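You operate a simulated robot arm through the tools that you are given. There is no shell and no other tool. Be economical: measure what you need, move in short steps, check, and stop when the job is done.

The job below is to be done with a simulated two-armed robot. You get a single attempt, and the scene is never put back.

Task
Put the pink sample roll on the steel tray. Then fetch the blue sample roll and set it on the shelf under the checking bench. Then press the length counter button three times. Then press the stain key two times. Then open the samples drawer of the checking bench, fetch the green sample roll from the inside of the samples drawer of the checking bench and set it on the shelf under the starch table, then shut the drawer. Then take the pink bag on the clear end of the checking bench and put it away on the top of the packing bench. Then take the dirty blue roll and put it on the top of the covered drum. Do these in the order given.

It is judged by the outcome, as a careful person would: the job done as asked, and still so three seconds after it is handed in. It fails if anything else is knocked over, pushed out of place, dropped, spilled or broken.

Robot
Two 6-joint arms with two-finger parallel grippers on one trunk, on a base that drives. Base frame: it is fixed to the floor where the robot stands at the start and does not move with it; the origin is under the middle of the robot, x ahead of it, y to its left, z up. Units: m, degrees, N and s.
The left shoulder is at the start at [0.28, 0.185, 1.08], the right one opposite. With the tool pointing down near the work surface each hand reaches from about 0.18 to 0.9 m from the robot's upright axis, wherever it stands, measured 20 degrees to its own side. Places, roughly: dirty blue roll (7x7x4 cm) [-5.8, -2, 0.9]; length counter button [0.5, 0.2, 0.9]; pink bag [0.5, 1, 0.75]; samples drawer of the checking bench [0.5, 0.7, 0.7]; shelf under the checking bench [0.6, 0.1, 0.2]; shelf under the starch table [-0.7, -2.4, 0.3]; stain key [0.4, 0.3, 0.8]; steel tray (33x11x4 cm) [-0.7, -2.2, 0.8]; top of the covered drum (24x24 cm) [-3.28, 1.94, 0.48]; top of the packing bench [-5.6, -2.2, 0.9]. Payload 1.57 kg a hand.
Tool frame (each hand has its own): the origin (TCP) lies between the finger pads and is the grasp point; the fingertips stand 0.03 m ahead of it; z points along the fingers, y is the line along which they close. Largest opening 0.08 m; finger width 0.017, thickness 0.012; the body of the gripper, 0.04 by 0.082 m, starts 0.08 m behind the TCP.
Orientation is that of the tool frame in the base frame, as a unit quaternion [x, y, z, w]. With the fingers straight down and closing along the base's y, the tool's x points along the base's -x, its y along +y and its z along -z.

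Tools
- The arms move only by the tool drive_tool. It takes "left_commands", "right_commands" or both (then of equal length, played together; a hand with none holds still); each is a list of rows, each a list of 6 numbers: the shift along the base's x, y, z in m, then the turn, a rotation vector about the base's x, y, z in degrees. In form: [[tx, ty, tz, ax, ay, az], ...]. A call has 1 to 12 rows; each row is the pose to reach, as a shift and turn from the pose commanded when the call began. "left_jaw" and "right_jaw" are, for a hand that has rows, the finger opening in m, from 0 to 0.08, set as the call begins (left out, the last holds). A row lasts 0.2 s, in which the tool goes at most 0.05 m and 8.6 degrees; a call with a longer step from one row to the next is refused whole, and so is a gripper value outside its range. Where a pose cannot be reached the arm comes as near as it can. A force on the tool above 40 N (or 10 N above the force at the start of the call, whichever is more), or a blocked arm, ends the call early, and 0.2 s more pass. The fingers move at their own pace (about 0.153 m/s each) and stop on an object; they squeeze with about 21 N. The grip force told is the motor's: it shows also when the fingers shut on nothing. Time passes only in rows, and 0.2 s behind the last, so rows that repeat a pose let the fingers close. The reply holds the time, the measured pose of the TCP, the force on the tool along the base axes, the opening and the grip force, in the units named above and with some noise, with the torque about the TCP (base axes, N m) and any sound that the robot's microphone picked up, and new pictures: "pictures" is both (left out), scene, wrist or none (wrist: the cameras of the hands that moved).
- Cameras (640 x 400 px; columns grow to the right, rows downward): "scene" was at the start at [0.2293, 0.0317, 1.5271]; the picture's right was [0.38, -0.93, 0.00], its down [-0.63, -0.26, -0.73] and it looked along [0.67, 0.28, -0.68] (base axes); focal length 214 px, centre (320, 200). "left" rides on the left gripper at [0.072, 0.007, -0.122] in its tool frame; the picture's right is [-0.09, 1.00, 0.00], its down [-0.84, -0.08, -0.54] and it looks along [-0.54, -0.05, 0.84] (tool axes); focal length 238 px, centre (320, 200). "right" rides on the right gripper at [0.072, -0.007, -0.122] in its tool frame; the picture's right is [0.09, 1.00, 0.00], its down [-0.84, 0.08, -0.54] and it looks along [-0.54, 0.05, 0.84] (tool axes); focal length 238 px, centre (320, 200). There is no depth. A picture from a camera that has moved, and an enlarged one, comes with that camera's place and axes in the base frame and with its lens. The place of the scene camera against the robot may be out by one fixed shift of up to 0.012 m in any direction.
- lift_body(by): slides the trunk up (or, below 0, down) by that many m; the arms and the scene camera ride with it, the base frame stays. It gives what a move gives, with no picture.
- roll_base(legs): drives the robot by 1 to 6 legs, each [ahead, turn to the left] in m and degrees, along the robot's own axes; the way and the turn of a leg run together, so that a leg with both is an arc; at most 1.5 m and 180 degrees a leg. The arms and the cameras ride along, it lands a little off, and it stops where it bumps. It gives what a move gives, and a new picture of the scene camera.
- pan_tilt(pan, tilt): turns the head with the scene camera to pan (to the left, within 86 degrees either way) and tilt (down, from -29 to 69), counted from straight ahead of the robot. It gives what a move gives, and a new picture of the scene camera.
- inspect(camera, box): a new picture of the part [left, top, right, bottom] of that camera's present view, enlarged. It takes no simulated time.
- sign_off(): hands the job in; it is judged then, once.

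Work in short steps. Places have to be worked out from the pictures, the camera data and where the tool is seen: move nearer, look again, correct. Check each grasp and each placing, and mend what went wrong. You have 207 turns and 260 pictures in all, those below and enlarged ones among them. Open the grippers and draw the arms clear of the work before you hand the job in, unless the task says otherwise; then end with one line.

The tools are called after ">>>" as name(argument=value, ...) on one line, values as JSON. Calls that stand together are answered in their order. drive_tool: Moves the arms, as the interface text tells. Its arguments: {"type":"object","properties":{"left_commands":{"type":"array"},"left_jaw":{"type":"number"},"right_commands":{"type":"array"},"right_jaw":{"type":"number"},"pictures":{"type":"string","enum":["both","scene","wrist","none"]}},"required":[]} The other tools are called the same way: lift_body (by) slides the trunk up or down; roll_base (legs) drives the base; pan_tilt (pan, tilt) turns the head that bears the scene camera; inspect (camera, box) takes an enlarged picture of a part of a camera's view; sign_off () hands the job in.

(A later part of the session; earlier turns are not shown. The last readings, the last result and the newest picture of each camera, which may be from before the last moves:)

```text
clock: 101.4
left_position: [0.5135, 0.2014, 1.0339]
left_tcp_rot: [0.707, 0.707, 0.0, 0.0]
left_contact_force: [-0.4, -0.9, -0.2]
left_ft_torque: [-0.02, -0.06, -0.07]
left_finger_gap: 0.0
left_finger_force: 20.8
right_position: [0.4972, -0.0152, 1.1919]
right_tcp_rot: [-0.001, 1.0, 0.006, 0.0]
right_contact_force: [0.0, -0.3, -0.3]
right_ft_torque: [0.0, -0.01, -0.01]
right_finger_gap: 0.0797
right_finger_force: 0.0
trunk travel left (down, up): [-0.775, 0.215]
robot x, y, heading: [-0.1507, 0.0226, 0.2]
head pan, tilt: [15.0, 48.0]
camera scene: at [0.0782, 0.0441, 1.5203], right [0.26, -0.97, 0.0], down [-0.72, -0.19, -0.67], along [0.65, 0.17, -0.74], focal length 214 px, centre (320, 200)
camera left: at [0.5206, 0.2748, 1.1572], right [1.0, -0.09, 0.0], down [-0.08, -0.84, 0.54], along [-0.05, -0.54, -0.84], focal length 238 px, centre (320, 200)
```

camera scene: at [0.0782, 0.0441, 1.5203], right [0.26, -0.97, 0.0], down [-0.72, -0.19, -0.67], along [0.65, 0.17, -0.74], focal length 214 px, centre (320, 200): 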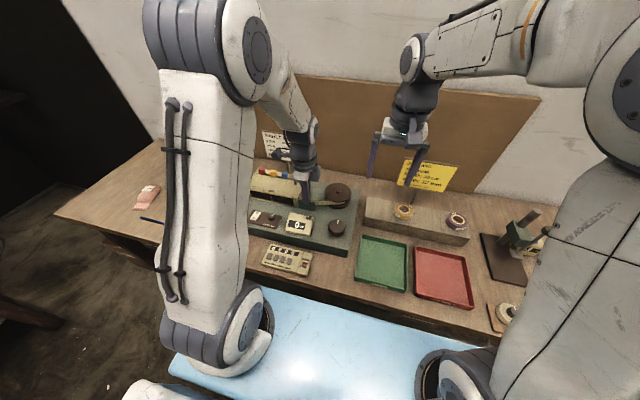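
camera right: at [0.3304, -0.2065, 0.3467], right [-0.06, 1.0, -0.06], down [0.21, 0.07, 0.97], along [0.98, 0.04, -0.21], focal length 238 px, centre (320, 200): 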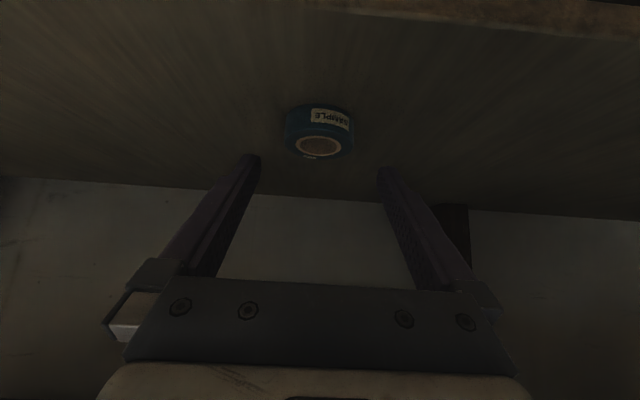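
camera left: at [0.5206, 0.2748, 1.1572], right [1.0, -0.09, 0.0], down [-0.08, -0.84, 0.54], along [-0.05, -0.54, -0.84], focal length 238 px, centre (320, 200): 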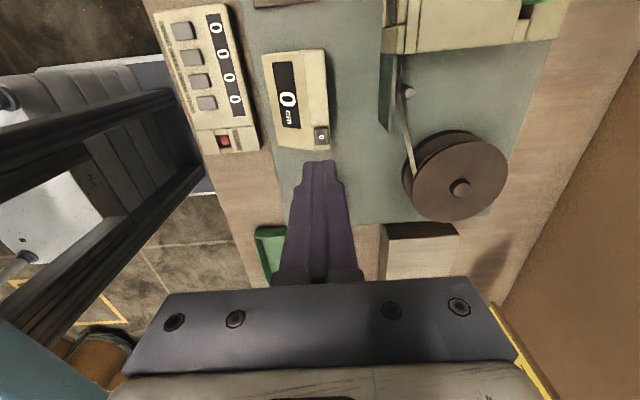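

The button ray gives (0.516, 0.201). I descend to about 1 cm above it.

>>> drive_tool(left_commands=[[0.002, 0, -0.04, 0, 0, 0], [0.002, 0, -0.065, 0, 0, 0]], pictures="wrist")

>>> inspect(camera="scene", box=[265, 180, 345, 240])

```text
clock: 102.0
left_position: [0.5163, 0.2008, 0.972]
left_tcp_rot: [0.707, 0.708, 0.0, 0.0]
left_contact_force: [-0.4, -0.2, -0.3]
left_ft_torque: [-0.05, 0.02, -0.01]
left_finger_gap: 0.0
left_finger_force: 21.2
right_position: [0.4981, -0.0139, 1.1939]
right_tcp_rot: [0.0, 1.0, 0.006, -0.001]
right_contact_force: [0.1, -0.4, 0.4]
right_ft_torque: [0.01, 0.01, -0.01]
right_finger_gap: 0.0799
right_finger_force: 0.1
trunk travel left (down, up): [-0.775, 0.215]
robot x, y, heading: [-0.1542, 0.0204, 0.2]
head pan, tilt: [15.0, 48.0]
camera left: at [0.5233, 0.2735, 1.0931], right [1.0, -0.09, 0.0], down [-0.08, -0.84, 0.54], along [-0.05, -0.54, -0.84], focal length 238 px, centre (320, 200)
```

left: 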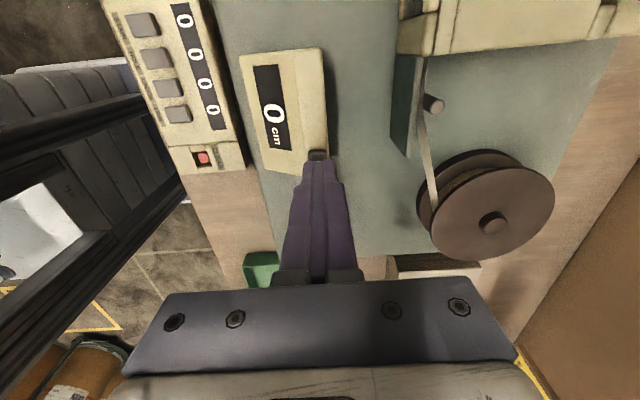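

```text
6.67 times, centred on (305, 210) of scene
camera zoom: at [0.0784, 0.044, 1.5203], right [0.26, -0.97, 0.0], down [-0.72, -0.19, -0.67], along [0.65, 0.17, -0.74], focal length 1430 px, centre (420, 133)
```

zoom: 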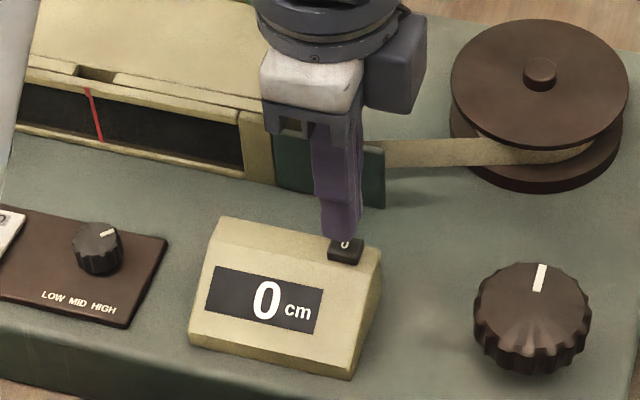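

The tip is just above the button. First careful press in small rows.

>>> drive_tool(left_commands=[[0, 0.001, -0.004, 0, 0, 0], [0, 0.001, -0.007, 0, 0, 0], [0, 0.001, -0.009, 0, 0, 0], [0, 0.001, -0.011, 0, 0, 0], [0, 0.001, -0.013, 0, 0, 0]], pictures="none")

>>> inspect(camera="scene", box=[265, 180, 345, 240])

```text
clock: 103.2
left_position: [0.5143, 0.203, 0.9588]
left_tcp_rot: [0.706, 0.708, 0.001, 0.001]
left_contact_force: [0.3, -1.1, -0.1]
left_ft_torque: [0.0, 0.01, 0.01]
left_finger_gap: 0.0
left_finger_force: 21.3
right_position: [0.4985, -0.0138, 1.1927]
right_tcp_rot: [-0.001, 1.0, 0.006, 0.0]
right_contact_force: [-0.2, -0.1, -0.4]
right_ft_torque: [0.0, -0.01, 0.0]
right_finger_gap: 0.0802
right_finger_force: 0.0
trunk travel left (down, up): [-0.775, 0.215]
robot x, y, heading: [-0.1522, 0.0247, 0.0]
head pan, tilt: [15.0, 48.0]
```

```text
6.67 times, centred on (305, 210) of scene
camera zoom: at [0.0784, 0.044, 1.5203], right [0.26, -0.97, 0.0], down [-0.72, -0.19, -0.67], along [0.65, 0.17, -0.74], focal length 1430 px, centre (420, 133)
```

zoom: 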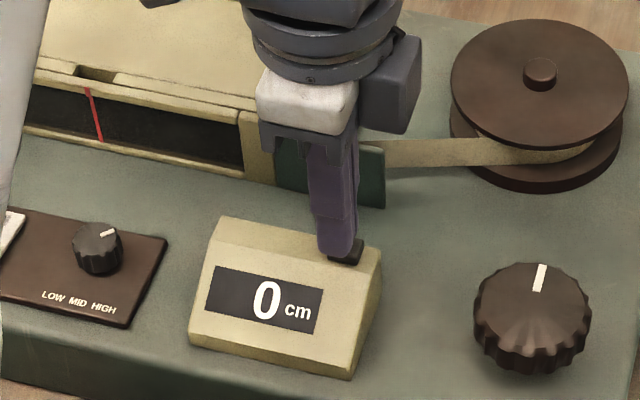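

No contact yet; tip a little left of the button's middle. I nudge 3 mm right and forward and keep pressing.

>>> drive_tool(left_commands=[[0.003, -0.003, 0, 0, 0, 0], [0.003, -0.003, -0.002, 0, 0, 0], [0.003, -0.003, -0.004, 0, 0, 0], [0.003, -0.003, -0.006, 0, 0, 0], [0.003, -0.003, -0.008, 0, 0, 0]], pictures="none")

>>> inspect(camera="scene", box=[265, 180, 345, 240])

```text
clock: 104.4
left_position: [0.5183, 0.1985, 0.9523]
left_tcp_rot: [0.706, 0.708, 0.001, 0.001]
left_contact_force: [-2.6, 0.7, 12.8]
left_ft_torque: [0.03, 0.11, -0.05]
left_finger_gap: 0.0
left_finger_force: 21.1
right_position: [0.497, -0.0144, 1.1931]
right_tcp_rot: [0.001, 1.0, 0.006, 0.001]
right_contact_force: [0.1, -0.5, -0.4]
right_ft_torque: [-0.01, -0.03, -0.01]
right_finger_gap: 0.0801
right_finger_force: 0.0
trunk travel left (down, up): [-0.775, 0.215]
robot x, y, heading: [-0.1492, 0.0257, 0.2]
head pan, tilt: [15.0, 48.0]
heard: click
```

```text
6.67 times, centred on (305, 210) of scene
camera zoom: at [0.0777, 0.0439, 1.5207], right [0.26, -0.97, 0.0], down [-0.72, -0.19, -0.67], along [0.65, 0.17, -0.74], focal length 1430 px, centre (420, 133)
```

zoom: 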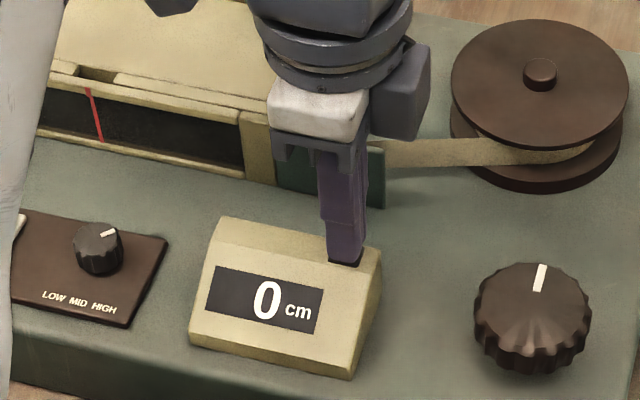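

A click: press one. I release and check there's no second click, then press again.

>>> drive_tool(left_commands=[[0, 0, 0.006, 0, 0, 0], [0, 0, 0.014, 0, 0, 0], [0, 0, 0.014, 0, 0, 0]], pictures="none")

>>> drive_tool(left_commands=[[0, 0, -0.006, 0, 0, 0], [0, 0, -0.01, 0, 0, 0], [0, 0, -0.012, 0, 0, 0], [0, 0, -0.014, 0, 0, 0]], pictures="none")

```text
clock: 105.2
left_position: [0.5176, 0.1993, 0.9647]
left_tcp_rot: [0.707, 0.707, -0.001, 0.0]
left_contact_force: [0.3, 0.4, -0.1]
left_ft_torque: [0.0, -0.01, 0.0]
left_finger_gap: 0.0001
left_finger_force: 21.3
right_position: [0.497, -0.0135, 1.1935]
right_tcp_rot: [0.0, 1.0, 0.007, 0.0]
right_contact_force: [-0.6, -0.2, 0.5]
right_ft_torque: [-0.03, 0.0, 0.0]
right_finger_gap: 0.08
right_finger_force: 0.1
trunk travel left (down, up): [-0.775, 0.215]
robot x, y, heading: [-0.15, 0.0225, -0.0]
head pan, tilt: [15.0, 48.0]
```

```text
clock: 106.2
left_position: [0.5164, 0.1996, 0.9502]
left_tcp_rot: [0.706, 0.708, 0.0, 0.0]
left_contact_force: [-4.0, -4.1, 15.9]
left_ft_torque: [-0.11, 0.08, 0.04]
left_finger_gap: 0.0003
left_finger_force: 21.1
right_position: [0.4972, -0.0146, 1.1938]
right_tcp_rot: [0.0, 1.0, 0.005, 0.001]
right_contact_force: [0.7, 0.1, -0.3]
right_ft_torque: [-0.02, -0.02, 0.0]
right_finger_gap: 0.0801
right_finger_force: 0.0
trunk travel left (down, up): [-0.775, 0.215]
robot x, y, heading: [-0.1488, 0.0269, 0.1]
head pan, tilt: [15.0, 48.0]
heard: click
```

Second click; release and press a third time, then rise clear.

>>> drive_tool(left_commands=[[0, 0, 0.006, 0, 0, 0], [0, 0, 0.014, 0, 0, 0], [0, 0, 0.014, 0, 0, 0]], pictures="none")

>>> drive_tool(left_commands=[[0, 0, -0.006, 0, 0, 0], [0, 0, -0.01, 0, 0, 0], [0, 0, -0.012, 0, 0, 0], [0, 0, -0.014, 0, 0, 0]], pictures="none")

>>> drive_tool(left_commands=[[0, 0, 0.01, 0, 0, 0], [0, 0, 0.04, 0, 0, 0], [0, 0, 0.07, 0, 0, 0]], pictures="none")

```text
clock: 107.0
left_position: [0.5178, 0.2012, 0.9653]
left_tcp_rot: [0.706, 0.708, -0.001, -0.001]
left_contact_force: [-0.6, 0.0, -0.4]
left_ft_torque: [0.02, -0.03, 0.03]
left_finger_gap: 0.0
left_finger_force: 20.9
right_position: [0.4971, -0.0143, 1.1931]
right_tcp_rot: [0.0, 1.0, 0.006, 0.0]
right_contact_force: [0.1, -0.2, 0.3]
right_ft_torque: [0.03, 0.03, -0.02]
right_finger_gap: 0.08
right_finger_force: 0.0
trunk travel left (down, up): [-0.775, 0.215]
robot x, y, heading: [-0.1524, 0.0242, -0.2]
head pan, tilt: [15.0, 48.0]
```

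```text
clock: 108.0
left_position: [0.518, 0.2, 0.9514]
left_tcp_rot: [0.706, 0.708, 0.001, 0.001]
left_contact_force: [-0.6, 4.0, 15.2]
left_ft_torque: [0.11, 0.03, -0.03]
left_finger_gap: 0.0001
left_finger_force: 20.9
right_position: [0.4971, -0.014, 1.1945]
right_tcp_rot: [0.0, 1.0, 0.006, 0.001]
right_contact_force: [-0.3, -0.2, 0.0]
right_ft_torque: [-0.01, 0.0, -0.03]
right_finger_gap: 0.08
right_finger_force: 0.1
trunk travel left (down, up): [-0.775, 0.215]
robot x, y, heading: [-0.1524, 0.0223, 0.4]
head pan, tilt: [15.0, 48.0]
heard: click
```

```text
clock: 108.8
left_position: [0.5165, 0.2001, 1.0211]
left_tcp_rot: [0.707, 0.707, 0.0, 0.0]
left_contact_force: [-0.5, 0.7, -0.1]
left_ft_torque: [0.01, 0.04, 0.01]
left_finger_gap: 0.0
left_finger_force: 20.9
right_position: [0.497, -0.0147, 1.1938]
right_tcp_rot: [0.001, 1.0, 0.006, 0.0]
right_contact_force: [0.9, -0.9, -0.8]
right_ft_torque: [-0.02, -0.01, -0.02]
right_finger_gap: 0.0797
right_finger_force: 0.0
trunk travel left (down, up): [-0.775, 0.215]
robot x, y, heading: [-0.1497, 0.0227, 0.0]
head pan, tilt: [15.0, 48.0]
```

Three clicks. Now I move above the stain key estimate (0.375, 0.302).

>>> drive_tool(left_commands=[[-0.036, 0.026, 0, 0, 0, 0], [-0.072, 0.052, 0, 0, 0, 0], [-0.108, 0.078, -0.01, 0, 0, 0], [-0.1415, 0.102, -0.03, 0, 0, 0], [-0.1415, 0.102, -0.07, 0, 0, 0]])

```text
clock: 110.0
left_position: [0.375, 0.3007, 0.9516]
left_tcp_rot: [0.707, 0.708, 0.001, 0.0]
left_contact_force: [0.1, -0.3, 0.0]
left_ft_torque: [0.03, -0.04, 0.01]
left_finger_gap: 0.0002
left_finger_force: 21.1
right_position: [0.4975, -0.013, 1.1933]
right_tcp_rot: [0.0, 1.0, 0.006, 0.001]
right_contact_force: [0.5, -0.3, -0.4]
right_ft_torque: [-0.03, -0.01, -0.01]
right_finger_gap: 0.08
right_finger_force: 0.1
trunk travel left (down, up): [-0.775, 0.215]
robot x, y, heading: [-0.15, 0.0208, -0.1]
head pan, tilt: [15.0, 48.0]
camera scene: at [0.0779, 0.0441, 1.5204], right [0.26, -0.97, 0.0], down [-0.72, -0.19, -0.67], along [0.65, 0.17, -0.74], focal length 214 px, centre (320, 200)
camera left: at [0.3825, 0.3736, 1.0744], right [1.0, -0.09, 0.0], down [-0.08, -0.84, 0.54], along [-0.05, -0.54, -0.84], focal length 238 px, centre (320, 200)
```

scene: 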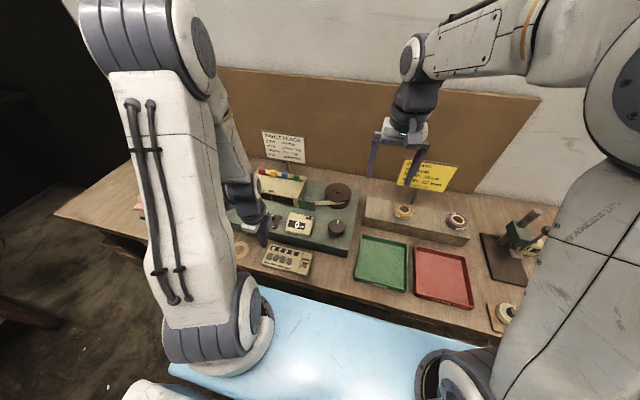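
left: 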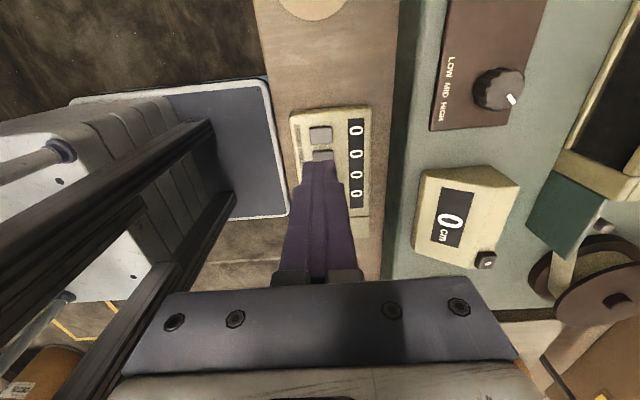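

The stain key ray agrees with (0.376, 0.302). I descend toward it and check.

>>> drive_tool(left_commands=[[0.001, 0.001, -0.03, 0, 0, 0], [0.001, 0.001, -0.05, 0, 0, 0], [0.001, 0.001, -0.06, 0, 0, 0]], pictures="wrist")

>>> inspect(camera="scene", box=[245, 225, 325, 285])

```text
clock: 110.8
left_position: [0.3765, 0.304, 0.8918]
left_tcp_rot: [0.707, 0.707, 0.0, 0.001]
left_contact_force: [1.1, 0.1, 0.2]
left_ft_torque: [-0.01, -0.01, 0.0]
left_finger_gap: 0.0
left_finger_force: 21.1
right_position: [0.4977, -0.012, 1.1931]
right_tcp_rot: [-0.001, 1.0, 0.006, 0.0]
right_contact_force: [0.3, -0.7, 0.0]
right_ft_torque: [-0.02, -0.01, -0.02]
right_finger_gap: 0.0801
right_finger_force: 0.0
trunk travel left (down, up): [-0.775, 0.215]
robot x, y, heading: [-0.1549, 0.0213, 0.1]
head pan, tilt: [15.0, 48.0]
camera left: at [0.3835, 0.3757, 1.0133], right [1.0, -0.09, 0.0], down [-0.08, -0.84, 0.54], along [-0.05, -0.54, -0.84], focal length 238 px, centre (320, 200)
```

left: 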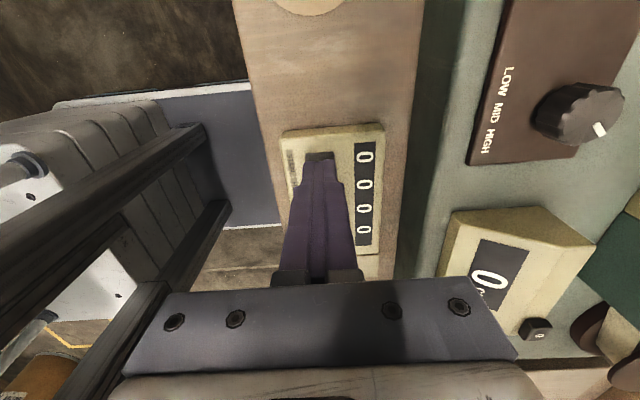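

```text
6.67 times, centred on (285, 255) of scene
camera zoom: at [0.0785, 0.0441, 1.5203], right [0.26, -0.97, 0.0], down [-0.72, -0.19, -0.67], along [0.65, 0.17, -0.74], focal length 1430 px, centre (553, -167)
```

zoom: 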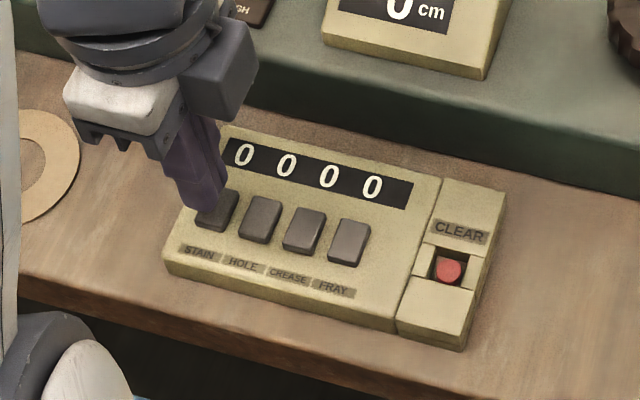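

The tip is slightly left of the key centre; I shift 4 mm right, 3 mm forward and press gently.

>>> drive_tool(left_commands=[[0.003, -0.004, -0.004, 0, 0, 0], [0.003, -0.004, -0.007, 0, 0, 0], [0.003, -0.004, -0.009, 0, 0, 0], [0.003, -0.004, -0.011, 0, 0, 0], [0.003, -0.004, -0.013, 0, 0, 0]], pictures="none")

>>> inspect(camera="scene", box=[245, 225, 325, 285])

```text
clock: 112.0
left_position: [0.381, 0.2987, 0.8767]
left_tcp_rot: [0.706, 0.708, 0.0, -0.001]
left_contact_force: [0.3, -0.4, 1.3]
left_ft_torque: [-0.06, -0.01, -0.01]
left_finger_gap: 0.0
left_finger_force: 20.9
right_position: [0.4976, -0.0144, 1.1932]
right_tcp_rot: [0.0, 1.0, 0.006, 0.0]
right_contact_force: [0.7, 0.2, 0.3]
right_ft_torque: [-0.01, 0.0, 0.02]
right_finger_gap: 0.0799
right_finger_force: 0.0
trunk travel left (down, up): [-0.775, 0.215]
robot x, y, heading: [-0.1499, 0.0246, 0.2]
head pan, tilt: [15.0, 48.0]
heard: click
```

```text
6.67 times, centred on (285, 255) of scene
camera zoom: at [0.0784, 0.044, 1.5204], right [0.26, -0.97, 0.0], down [-0.72, -0.19, -0.67], along [0.65, 0.17, -0.74], focal length 1430 px, centre (553, -167)
```

zoom: 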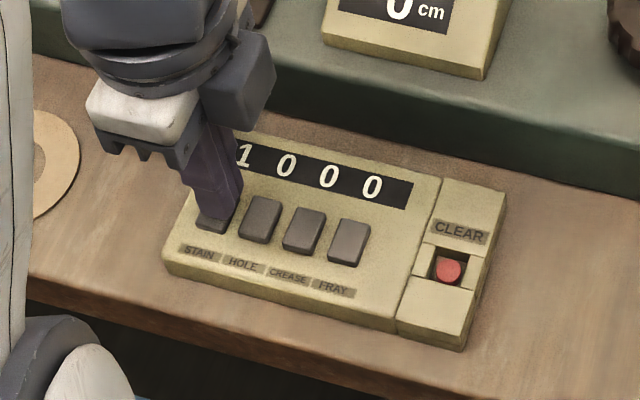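

The counter shows 1 for STAIN. I release, press once more, and rise.

>>> drive_tool(left_commands=[[0, 0, 0.006, 0, 0, 0], [0, 0, 0.014, 0, 0, 0], [0, 0, 0.014, 0, 0, 0]], pictures="none")

>>> drive_tool(left_commands=[[0, 0, -0.006, 0, 0, 0], [0, 0, -0.01, 0, 0, 0], [0, 0, -0.012, 0, 0, 0], [0, 0, -0.014, 0, 0, 0]], pictures="none")

>>> drive_tool(left_commands=[[0, 0, 0.01, 0, 0, 0], [0, 0, 0.04, 0, 0, 0], [0, 0, 0.08, 0, 0, 0], [0, 0, 0.12, 0, 0, 0], [-0.03, 0.02, 0.15, 0, 0, 0]], pictures="none")

>>> inspect(camera="scene", box=[225, 195, 345, 285])

```text
clock: 112.8
left_position: [0.3807, 0.2989, 0.892]
left_tcp_rot: [0.706, 0.709, -0.001, -0.002]
left_contact_force: [-0.2, 0.1, 0.2]
left_ft_torque: [0.0, 0.0, -0.02]
left_finger_gap: 0.0
left_finger_force: 20.5
right_position: [0.4986, -0.014, 1.1933]
right_tcp_rot: [0.0, 1.0, 0.005, 0.0]
right_contact_force: [0.2, 0.2, 0.5]
right_ft_torque: [-0.02, -0.01, 0.02]
right_finger_gap: 0.0797
right_finger_force: 0.1
trunk travel left (down, up): [-0.775, 0.215]
robot x, y, heading: [-0.1518, 0.0223, 0.2]
head pan, tilt: [15.0, 48.0]
```

```text
clock: 113.8
left_position: [0.3811, 0.2986, 0.8772]
left_tcp_rot: [0.706, 0.708, 0.001, -0.001]
left_contact_force: [1.0, -0.8, 0.8]
left_ft_torque: [0.01, -0.06, 0.03]
left_finger_gap: 0.0002
left_finger_force: 21.3
right_position: [0.497, -0.0137, 1.1933]
right_tcp_rot: [0.0, 1.0, 0.007, 0.0]
right_contact_force: [0.2, -0.6, 0.5]
right_ft_torque: [-0.02, 0.01, -0.01]
right_finger_gap: 0.08
right_finger_force: 0.0
trunk travel left (down, up): [-0.775, 0.215]
robot x, y, heading: [-0.1509, 0.0238, -0.2]
head pan, tilt: [15.0, 48.0]
heard: click
```

```text
clock: 115.0
left_position: [0.3516, 0.3177, 1.0298]
left_tcp_rot: [0.707, 0.707, -0.001, 0.0]
left_contact_force: [0.3, -0.3, 0.0]
left_ft_torque: [0.02, 0.01, 0.0]
left_finger_gap: 0.0
left_finger_force: 20.8
right_position: [0.4969, -0.0133, 1.1928]
right_tcp_rot: [0.001, 1.0, 0.006, 0.0]
right_contact_force: [0.7, -0.6, -0.4]
right_ft_torque: [0.0, 0.05, 0.0]
right_finger_gap: 0.0799
right_finger_force: 0.1
trunk travel left (down, up): [-0.775, 0.215]
robot x, y, heading: [-0.1478, 0.0221, 0.2]
head pan, tilt: [15.0, 48.0]
```

```text
4.44 times, centred on (285, 240) of scene
camera zoom: at [0.0788, 0.0438, 1.5203], right [0.26, -0.97, 0.0], down [-0.72, -0.19, -0.67], along [0.65, 0.17, -0.74], focal length 953 px, centre (476, 22)
```

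zoom: 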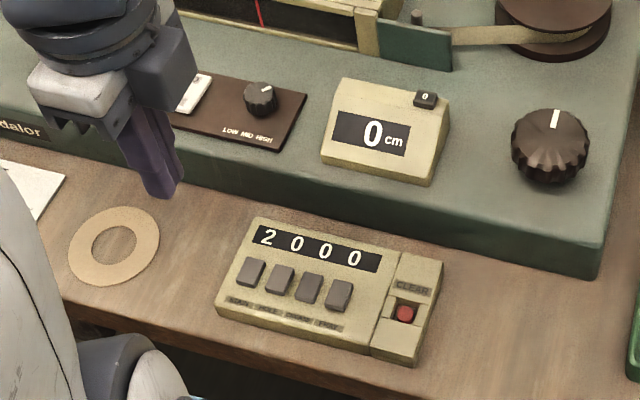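

STAIN reads 2. Now I back off and drive over in front of the samples drawer (handle near (0.31, 0.70, 0.72); a pen on a stand is above it).

>>> roll_base(legs=[[-0.6, 0], [0, 50], [0.6, 0], [0, -50]])

>>> pan_tilt(pan=15, tilt=45)

```text
clock: 125.8
left_position: [0.1481, 0.7879, 1.0298]
left_tcp_rot: [0.703, 0.712, 0.0, 0.0]
left_contact_force: [-0.1, -0.2, 0.4]
left_ft_torque: [0.01, 0.02, 0.02]
left_finger_gap: 0.0
left_finger_force: 21.1
right_position: [0.2967, 0.4579, 1.1933]
right_tcp_rot: [-0.004, 1.0, 0.005, 0.0]
right_contact_force: [0.1, 0.5, 0.3]
right_ft_torque: [-0.02, 0.0, -0.02]
right_finger_gap: 0.0798
right_finger_force: 0.2
trunk travel left (down, up): [-0.775, 0.215]
robot x, y, heading: [-0.354, 0.4873, 0.4]
head pan, tilt: [15.0, 48.0]
camera scene: at [-0.1223, 0.5113, 1.5203], right [0.27, -0.96, 0.0], down [-0.72, -0.2, -0.67], along [0.64, 0.18, -0.74], focal length 214 px, centre (320, 200)
```

scene: 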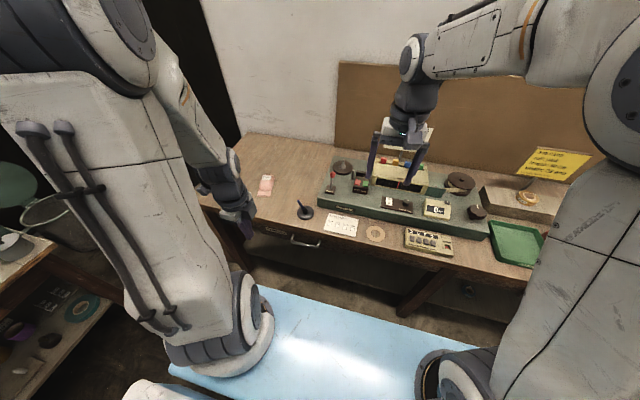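

```text
clock: 126.5
left_position: [0.1471, 0.7874, 1.0296]
left_tcp_rot: [0.703, 0.712, 0.0, 0.0]
left_contact_force: [-0.3, -0.1, 0.3]
left_ft_torque: [0.03, -0.01, 0.04]
left_finger_gap: 0.0
left_finger_force: 21.0
right_position: [0.2984, 0.457, 1.1928]
right_tcp_rot: [-0.004, 1.0, 0.006, 0.0]
right_contact_force: [0.4, 0.6, -1.0]
right_ft_torque: [-0.02, 0.02, 0.01]
right_finger_gap: 0.0802
right_finger_force: 0.0
trunk travel left (down, up): [-0.775, 0.215]
robot x, y, heading: [-0.3508, 0.491, 0.6]
head pan, tilt: [15.0, 45.0]
camera scene: at [-0.1199, 0.5119, 1.5245], right [0.27, -0.96, 0.0], down [-0.68, -0.19, -0.71], along [0.68, 0.19, -0.71], focal length 214 px, centre (320, 200)
```

scene: 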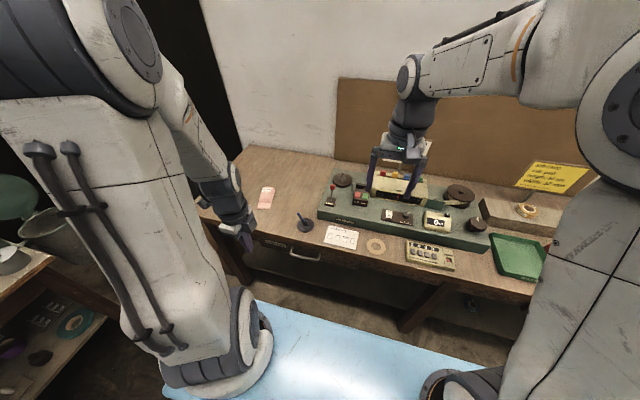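

>>> inspect(camera="scene", box=[230, 170, 350, 280])

>>> inspect(camera="left", box=[0, 0, 640, 400])

```text
3.64 times, centred on (290, 225) of scene
camera zoom: at [-0.1199, 0.5119, 1.5245], right [0.27, -0.96, 0.0], down [-0.68, -0.19, -0.71], along [0.68, 0.19, -0.71], focal length 780 px, centre (429, 109)
```

zoom: 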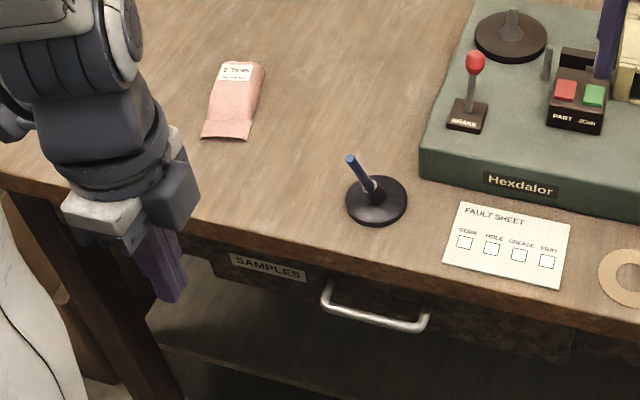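

```text
1.00 times, centred on (320, 200) of left (not enlarged: the box is as wide or as high as the picture)
camera zoom: at [0.155, 0.8607, 1.1512], right [1.0, -0.08, 0.0], down [-0.07, -0.84, 0.54], along [-0.04, -0.54, -0.84], focal length 238 px, centre (320, 200)
```

zoom: 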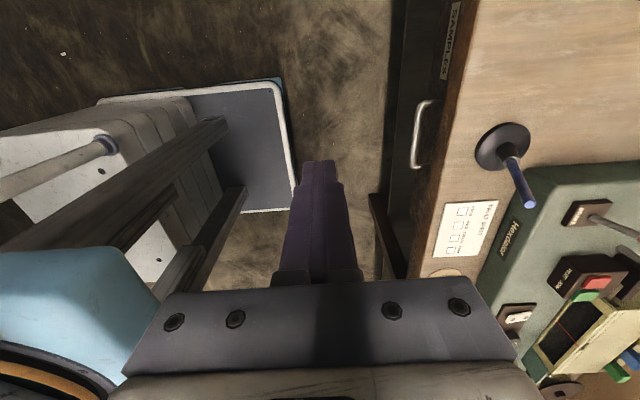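

Bar handle at about (0.329, 0.704, 0.697), standing off a front at x≈0.365. I back 0.2 m, then tilt the left gripper 75° forward with vertical closing.

>>> roll_base(legs=[[-0.2, 0]])

>>> drive_tool(left_commands=[[0, -0.01, -0.02, 0, -8, 0], [0, -0.02, -0.05, 0, -16, 0], [0, -0.03, -0.08, 0, -24, 0], [0.01, -0.04, -0.11, 0, -32, 0], [0.02, -0.05, -0.15, 0, -40, 0], [0.04, -0.06, -0.19, 0, -48, 0], [0.06, -0.07, -0.22, 0, -56, 0], [0.08, -0.08, -0.25, 0, -64, 0], [0.1, -0.085, -0.28, 0, -72, 0], [0.12, -0.085, -0.31, 0, -75, 0]], left_jaw=0.035)

```text
clock: 128.1
left_position: [-0.0519, 0.7869, 1.0282]
left_tcp_rot: [0.702, 0.712, -0.001, 0.0]
left_contact_force: [0.4, 0.4, -0.6]
left_ft_torque: [0.0, 0.02, 0.01]
left_finger_gap: 0.0
left_finger_force: 21.0
right_position: [0.0965, 0.4569, 1.1926]
right_tcp_rot: [-0.005, 1.0, 0.006, 0.0]
right_contact_force: [0.3, -0.7, -0.3]
right_ft_torque: [0.02, 0.0, 0.03]
right_finger_gap: 0.08
right_finger_force: 0.0
trunk travel left (down, up): [-0.775, 0.215]
robot x, y, heading: [-0.5503, 0.4887, 0.9]
head pan, tilt: [15.0, 45.0]
camera scene: at [-0.3201, 0.5102, 1.5245], right [0.27, -0.96, 0.0], down [-0.68, -0.19, -0.71], along [0.68, 0.19, -0.71], focal length 214 px, centre (320, 200)
```

scene: 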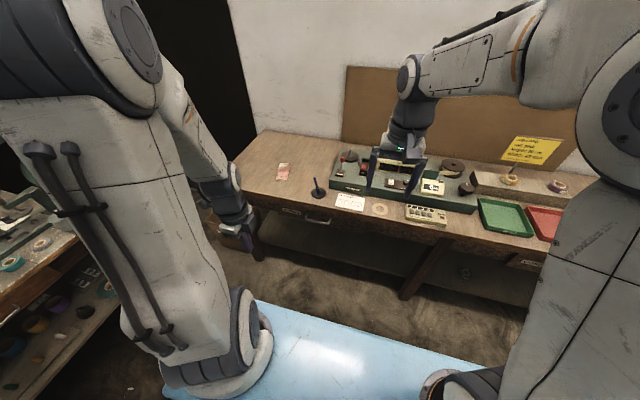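

```text
clock: 130.3
left_position: [0.074, 0.7226, 1.1334]
left_tcp_rot: [0.659, 0.676, 0.235, 0.232]
left_contact_force: [-0.1, -0.2, -1.0]
left_ft_torque: [0.0, 0.03, -0.01]
left_finger_gap: 0.035
left_finger_force: 0.1
left hand out of reach, approached as far as the arm can: row 1, 2, 3, 4, 5, 6, 7, 8, 9, 10
right_position: [0.0971, 0.458, 1.1921]
right_tcp_rot: [-0.005, 1.0, 0.006, 0.001]
right_contact_force: [-0.5, 0.5, 0.2]
right_ft_torque: [0.01, 0.03, 0.03]
right_finger_gap: 0.08
right_finger_force: 0.0
trunk travel left (down, up): [-0.775, 0.215]
robot x, y, heading: [-0.5501, 0.4871, 0.8]
head pan, tilt: [15.0, 45.0]
camera scene: at [-0.3205, 0.5102, 1.5245], right [0.27, -0.96, 0.0], down [-0.68, -0.19, -0.71], along [0.68, 0.19, -0.71], focal length 214 px, centre (320, 200)
camera left: at [0.0015, 0.7927, 1.233], right [0.78, -0.07, 0.62], down [-0.38, -0.85, 0.38], along [0.5, -0.53, -0.69], focal length 238 px, centre (320, 200)
```

scene: 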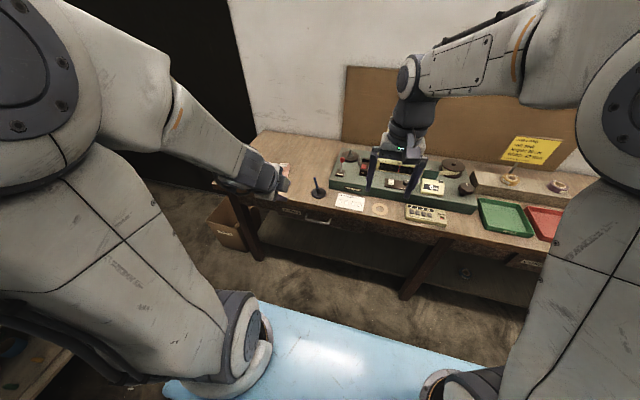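
left: 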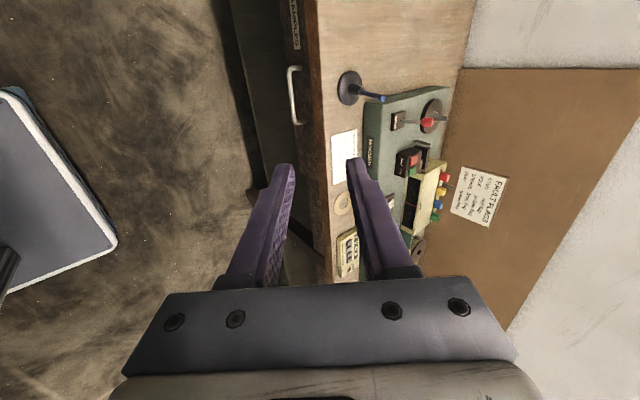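

The arm couldn't make that pose with the shoulder this high. I lower the trunk and then see whether the pose comes within reach.

>>> lift_body(by=-0.3)

>>> drive_tool(left_commands=[[0.02, 0, 0, 0, -5, 0], [0.05, 0, -0.02, 0, -12, 0], [0.08, 0, -0.04, 0, -19, 0], [0.1, 0, -0.06, 0, -26, 0]])

```text
clock: 133.3
left_position: [0.0732, 0.7216, 0.8335]
left_tcp_rot: [0.658, 0.677, 0.235, 0.231]
left_contact_force: [0.2, 0.0, 0.5]
left_ft_torque: [-0.03, -0.01, 0.01]
left_finger_gap: 0.035
left_finger_force: 0.0
right_position: [0.0958, 0.457, 0.8935]
right_tcp_rot: [-0.005, 1.0, 0.006, 0.0]
right_contact_force: [-0.4, -0.4, 0.4]
right_ft_torque: [0.04, -0.03, -0.04]
right_finger_gap: 0.0799
right_finger_force: 0.0
trunk travel left (down, up): [-0.475, 0.515]
robot x, y, heading: [-0.5488, 0.4829, 0.6]
head pan, tilt: [15.0, 45.0]
```

```text
clock: 134.3
left_position: [0.1252, 0.7058, 0.9097]
left_tcp_rot: [0.629, 0.651, 0.302, 0.298]
left_contact_force: [0.2, 0.3, -0.3]
left_ft_torque: [-0.01, 0.03, -0.02]
left_finger_gap: 0.0351
left_finger_force: 0.1
left hand out of reach, approached as far as the arm can: row 1, 2, 3, 4
right_position: [0.0978, 0.4569, 0.893]
right_tcp_rot: [-0.005, 1.0, 0.005, 0.001]
right_contact_force: [-0.2, 0.4, -0.6]
right_ft_torque: [-0.01, 0.0, 0.02]
right_finger_gap: 0.08
right_finger_force: 0.0
trunk travel left (down, up): [-0.475, 0.515]
robot x, y, heading: [-0.5495, 0.4884, 0.5]
head pan, tilt: [15.0, 45.0]
camera scene: at [-0.3206, 0.5101, 1.2245], right [0.27, -0.96, 0.0], down [-0.68, -0.19, -0.71], along [0.68, 0.19, -0.71], focal length 214 px, centre (320, 200)
camera left: at [0.0341, 0.776, 0.9923], right [0.64, -0.07, 0.77], down [-0.44, -0.85, 0.29], along [0.63, -0.53, -0.57], focal length 238 px, centre (320, 200)
```

scene: 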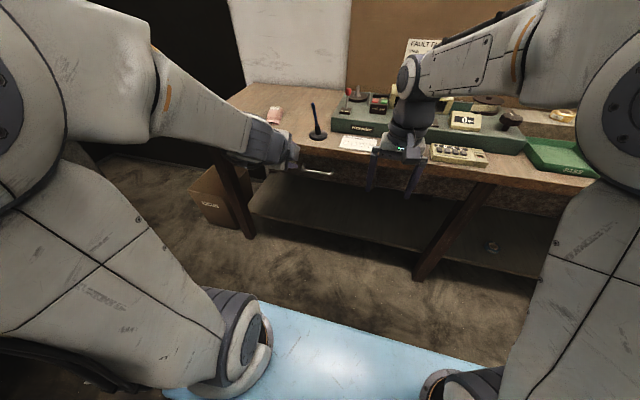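
left: 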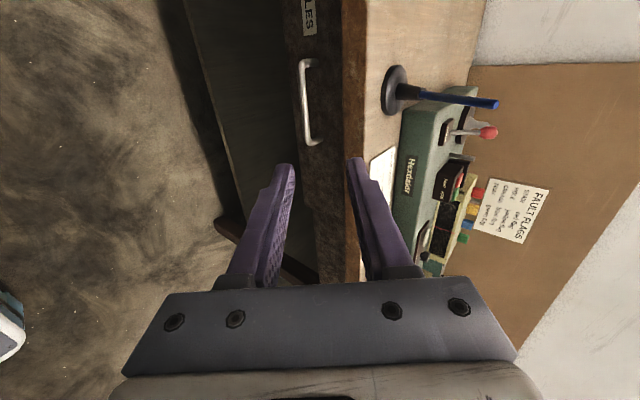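

The wrist seems limited in this yaw. I test what the commanded pose is with a null move.

>>> drive_tool(left_commands=[[0, 0, 0, 0, 0, 0]], pictures="none")

```text
clock: 134.7
left_position: [0.125, 0.7051, 0.9102]
left_tcp_rot: [0.63, 0.651, 0.302, 0.298]
left_contact_force: [0.1, 0.0, 0.0]
left_ft_torque: [-0.01, 0.0, 0.01]
left_finger_gap: 0.035
left_finger_force: 0.1
right_position: [0.0973, 0.4567, 0.8927]
right_tcp_rot: [-0.006, 1.0, 0.005, 0.0]
right_contact_force: [1.2, 0.7, -0.4]
right_ft_torque: [0.02, -0.03, 0.0]
right_finger_gap: 0.0801
right_finger_force: 0.1
trunk travel left (down, up): [-0.475, 0.515]
robot x, y, heading: [-0.5537, 0.4848, 0.7]
head pan, tilt: [15.0, 45.0]
```

The commanded pose equals the reached one. I rotate back to neutral yaw.

>>> drive_tool(left_commands=[[0, 0, 0, -3.25, 3.25, 6.97], [0, 0, 0, -6.5, 6.5, 13.95], [0, 0, 0.01, -9.75, 9.75, 20.9], [0, 0, 0.01, -13, 13, 27.9], [0, 0, 0.01, -16.3, 16.3, 34.9], [0, 0, 0.01, -19.5, 19.5, 41.9], [0, 0, 0.01, -22.8, 22.8, 48.8], [0, 0, 0.01, -26, 26, 55.8], [0, 0, 0.01, -29.3, 29.3, 62.8], [0, 0, 0.01, -32.5, 32.5, 69.8], [0, 0, 0.01, -35.8, 35.8, 76.8], [0, 0, 0.01, -39, 39, 83.8]], pictures="none")

>>> drive_tool(left_commands=[[0, 0, 0, 0, -8, 0], [0, 0, 0, 0, -16, 0], [0, 0, 0, 0, -24, 0], [0, 0, 0, 0, -32, 0], [0, 0, 0, 0, -40, 0], [0, 0, 0, 0, -48, 0], [0, 0, -0.02, 0, -56, 0], [0.0, 0, -0.04, 0, -64, 0], [0, 0, -0.06, 0, -70, 0]], pictures="scene")

```text
clock: 137.3
left_position: [0.1255, 0.7059, 0.9213]
left_tcp_rot: [-0.014, 1.0, 0.003, -0.01]
left_contact_force: [-0.3, -0.9, 0.0]
left_ft_torque: [0.04, -0.04, -0.02]
left_finger_gap: 0.0353
left_finger_force: 0.1
left hand out of reach, approached as far as the arm can: row 1, 2
right_position: [0.0963, 0.456, 0.8942]
right_tcp_rot: [-0.006, 1.0, 0.005, 0.001]
right_contact_force: [-0.6, -1.0, 0.2]
right_ft_torque: [0.01, 0.01, 0.0]
right_finger_gap: 0.0804
right_finger_force: 0.1
trunk travel left (down, up): [-0.475, 0.515]
robot x, y, heading: [-0.5521, 0.4845, 0.4]
head pan, tilt: [15.0, 45.0]
```

```text
clock: 139.3
left_position: [0.1542, 0.6785, 0.8709]
left_tcp_rot: [0.051, 0.846, -0.068, 0.526]
left_contact_force: [1.7, 5.0, 0.9]
left_ft_torque: [-0.18, 0.2, -0.42]
left_finger_gap: 0.035
left_finger_force: 0.1
left hand out of reach, approached as far as the arm can: row 7, 8, 9
right_position: [0.0959, 0.4545, 0.8938]
right_tcp_rot: [-0.005, 1.0, 0.006, 0.001]
right_contact_force: [-0.8, 0.3, 0.5]
right_ft_torque: [0.01, -0.07, 0.02]
right_finger_gap: 0.0802
right_finger_force: 0.0
trunk travel left (down, up): [-0.475, 0.515]
robot x, y, heading: [-0.552, 0.4843, 0.6]
head pan, tilt: [15.0, 45.0]
camera scene: at [-0.3215, 0.5101, 1.2246], right [0.27, -0.96, 0.0], down [-0.68, -0.19, -0.71], along [0.68, 0.19, -0.71], focal length 214 px, centre (320, 200)
```

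scene: 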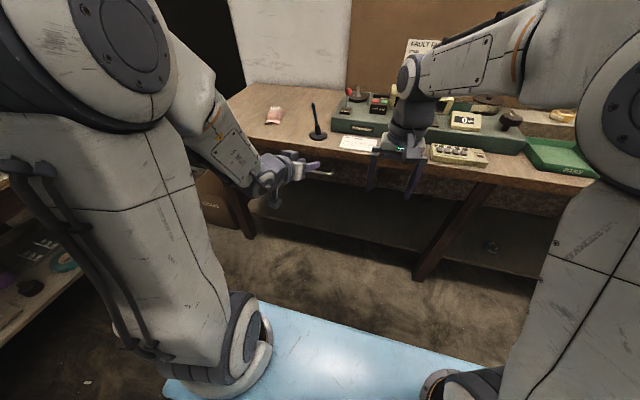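

I lower the trunk a bit more and roll the gripper about its own axis the other way, toward vertical closing.

>>> lift_body(by=-0.15)

>>> drive_tool(left_commands=[[0, 0, 0, -7.2, 1.4, 3.6], [0, 0, 0, -14.5, 2.8, 7.1], [0, 0, 0, -21.7, 4.1, 10.7], [0, 0, 0, -28.9, 5.5, 14.3], [0, 0, 0, -36.1, 6.9, 17.9], [0, 0, 0, -43.4, 8.3, 21.4], [0, 0, 0, -50.6, 9.7, 25], [0, 0, 0, -57.8, 11, 28.6], [0, 0, 0, -65, 12.4, 32.2], [0, 0, 0, -72.3, 13.8, 35.7], [0, 0, 0, -79.5, 15.2, 39.3]])

```text
clock: 141.0
left_position: [0.1618, 0.702, 0.7272]
left_tcp_rot: [0.0, 0.84, -0.042, 0.541]
left_contact_force: [0.7, 0.3, -0.3]
left_ft_torque: [0.01, -0.02, -0.01]
left_finger_gap: 0.035
left_finger_force: 0.0
right_position: [0.0978, 0.4578, 0.7435]
right_tcp_rot: [-0.005, 1.0, 0.006, 0.001]
right_contact_force: [0.0, -0.2, 0.0]
right_ft_torque: [0.03, 0.0, 0.05]
right_finger_gap: 0.08
right_finger_force: 0.0
trunk travel left (down, up): [-0.325, 0.665]
robot x, y, heading: [-0.5513, 0.4875, 0.9]
head pan, tilt: [15.0, 45.0]
```

```text
clock: 143.4
left_position: [0.1622, 0.7024, 0.7271]
left_tcp_rot: [-0.603, 0.631, -0.388, 0.295]
left_contact_force: [0.3, 0.6, 0.7]
left_ft_torque: [0.03, -0.01, -0.02]
left_finger_gap: 0.0348
left_finger_force: 0.0
right_position: [0.0967, 0.4565, 0.7419]
right_tcp_rot: [-0.005, 1.0, 0.006, 0.002]
right_contact_force: [0.0, 0.3, 0.4]
right_ft_torque: [-0.03, -0.01, 0.02]
right_finger_gap: 0.0798
right_finger_force: 0.0
trunk travel left (down, up): [-0.325, 0.665]
robot x, y, heading: [-0.552, 0.4856, 0.7]
head pan, tilt: [15.0, 45.0]
camera scene: at [-0.3206, 0.5101, 1.0745], right [0.27, -0.96, 0.0], down [-0.68, -0.19, -0.71], along [0.68, 0.19, -0.71], focal length 214 px, centre (320, 200)
camera left: at [0.0487, 0.6477, 0.7924], right [-0.52, 0.06, -0.85], down [-0.33, 0.9, 0.27], along [0.79, 0.42, -0.45], focal length 238 px, centre (320, 200)
```

scene: 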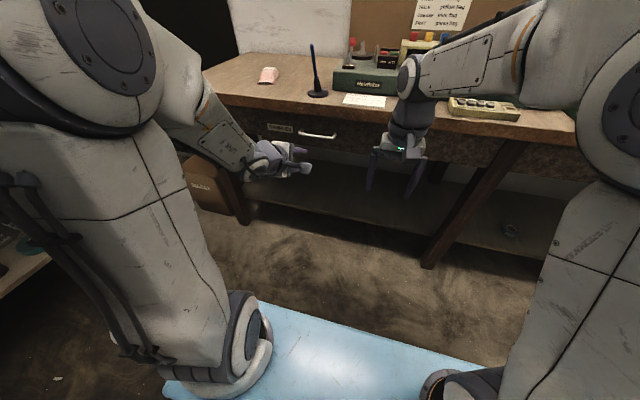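
left: 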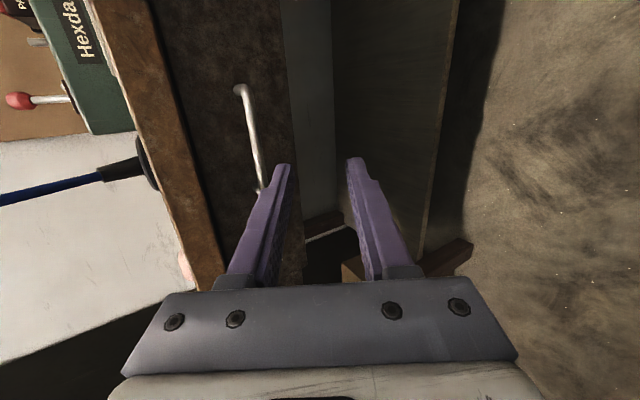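

Rolling this way works: closing is now near vertical. Bar estimate (0.329, 0.70, 0.712). I level the gripper more and move to 7 cm before the bar.

>>> drive_tool(left_commands=[[0.02, 0, 0, 0, -5, 3], [0.04, -0.001, -0.003, 0, -10, 6], [0.06, -0.002, -0.007, 0, -15, 9], [0.085, -0.002, -0.011, 0, -15, 9]], left_jaw=0.05)

>>> inspect(camera="scene", box=[240, 80, 360, 200])

```text
clock: 144.4
left_position: [0.2431, 0.7306, 0.724]
left_tcp_rot: [0.59, -0.544, 0.444, -0.398]
left_contact_force: [-0.2, -0.1, 0.2]
left_ft_torque: [-0.01, 0.03, 0.01]
left_finger_gap: 0.05
left_finger_force: 0.1
left hand out of reach, approached as far as the arm can: row 3, 4
right_position: [0.0963, 0.4561, 0.7435]
right_tcp_rot: [-0.006, 1.0, 0.006, 0.001]
right_contact_force: [0.4, 0.6, 0.7]
right_ft_torque: [-0.02, 0.02, 0.03]
right_finger_gap: 0.08
right_finger_force: 0.0
trunk travel left (down, up): [-0.325, 0.665]
robot x, y, heading: [-0.553, 0.4864, 0.7]
head pan, tilt: [15.0, 45.0]
camera scene: at [-0.3208, 0.5101, 1.0746], right [0.27, -0.96, 0.0], down [-0.68, -0.19, -0.71], along [0.68, 0.19, -0.71], focal length 214 px, centre (320, 200)
camera left: at [0.1259, 0.6614, 0.7602], right [-0.29, 0.0, -0.96], down [-0.51, 0.85, 0.15], along [0.81, 0.53, -0.24], focal length 238 px, centre (320, 200)
```

scene: 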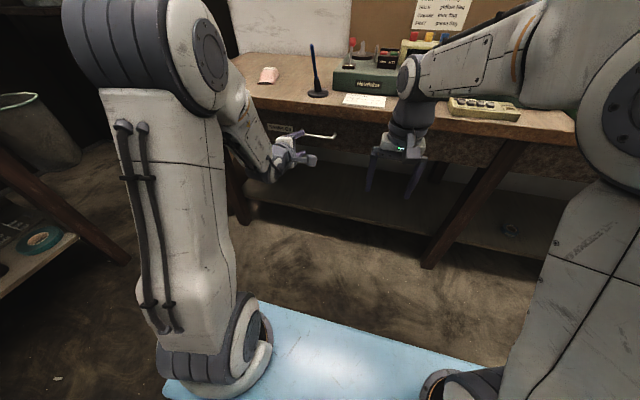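
left: 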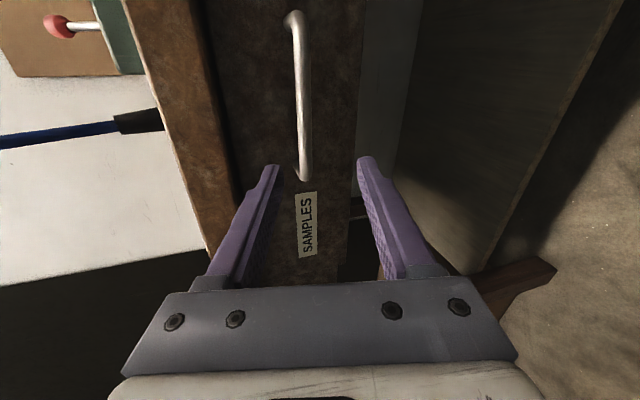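

```text
3.33 times, centred on (300, 140) of scene
camera zoom: at [-0.3208, 0.5101, 1.0746], right [0.27, -0.96, 0.0], down [-0.68, -0.19, -0.71], along [0.68, 0.19, -0.71], focal length 715 px, centre (387, 400)
```

zoom: 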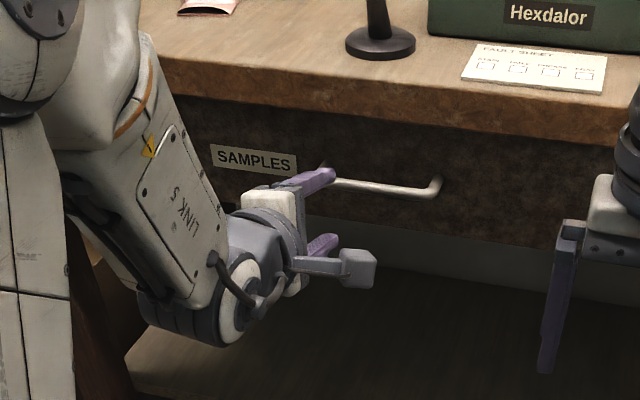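

Bar confirmed at z≈0.718, spanning y 0.64–0.77; hand is within that span. I advance so the bar sits just ahead of the TCP.

>>> drive_tool(left_commands=[[0.02, -0.003, 0, 0, 0, 0], [0.04, -0.006, -0.001, 0, 0, 0], [0.06, -0.01, -0.002, 0, 0, 0], [0.074, -0.012, -0.002, 0, 0, 0]])

>>> inspect(camera="scene", box=[260, 90, 350, 170])

```text
clock: 145.4
left_position: [0.3163, 0.7383, 0.7264]
left_tcp_rot: [0.592, -0.543, 0.442, -0.4]
left_contact_force: [-27.4, 0.6, 6.9]
left_ft_torque: [-0.04, -0.97, -0.03]
left_finger_gap: 0.0487
left_finger_force: 0.0
left hand out of reach, approached as far as the arm can: row 1, 2, 3, 4
right_position: [0.0956, 0.4575, 0.7452]
right_tcp_rot: [-0.006, 1.0, 0.007, 0.0]
right_contact_force: [-0.1, 1.0, 0.5]
right_ft_torque: [0.0, 0.05, -0.04]
right_finger_gap: 0.0798
right_finger_force: 0.0
trunk travel left (down, up): [-0.325, 0.665]
robot x, y, heading: [-0.5477, 0.4832, 0.7]
head pan, tilt: [15.0, 45.0]
camera scene: at [-0.3218, 0.5103, 1.0749], right [0.27, -0.96, 0.0], down [-0.68, -0.19, -0.71], along [0.68, 0.19, -0.71], focal length 214 px, centre (320, 200)
camera left: at [0.1995, 0.6681, 0.7623], right [-0.29, 0.0, -0.96], down [-0.51, 0.84, 0.16], along [0.81, 0.54, -0.24], focal length 238 px, centre (320, 200)
```

scene: 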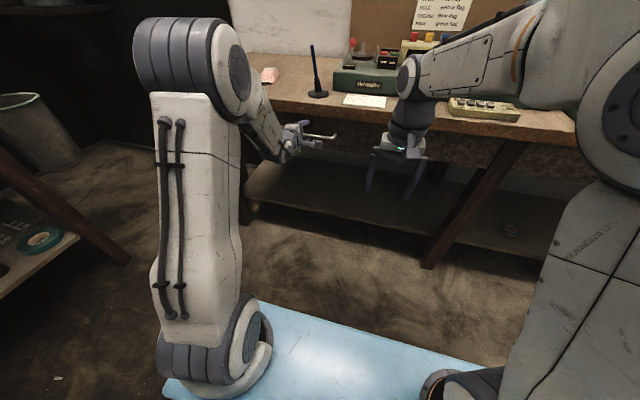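
left: 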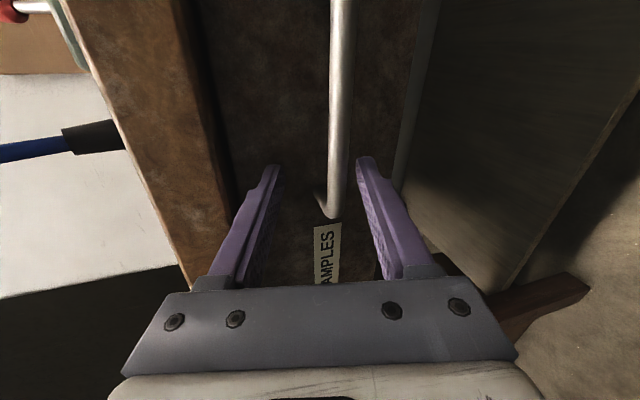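

```text
5.00 times, centred on (305, 130) of scene
camera zoom: at [-0.3218, 0.5103, 1.0749], right [0.27, -0.96, 0.0], down [-0.68, -0.19, -0.71], along [0.68, 0.19, -0.71], focal length 1072 px, centre (395, 550)
```

zoom: 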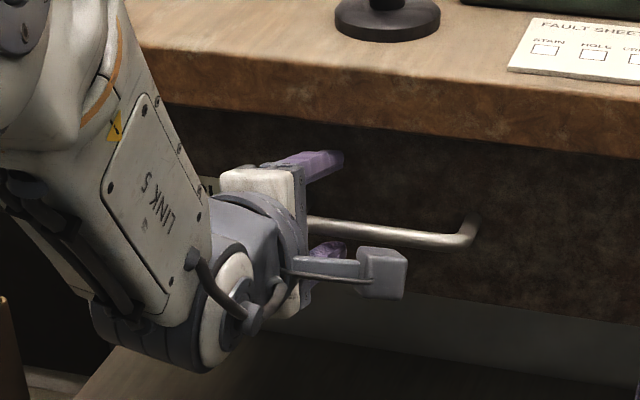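

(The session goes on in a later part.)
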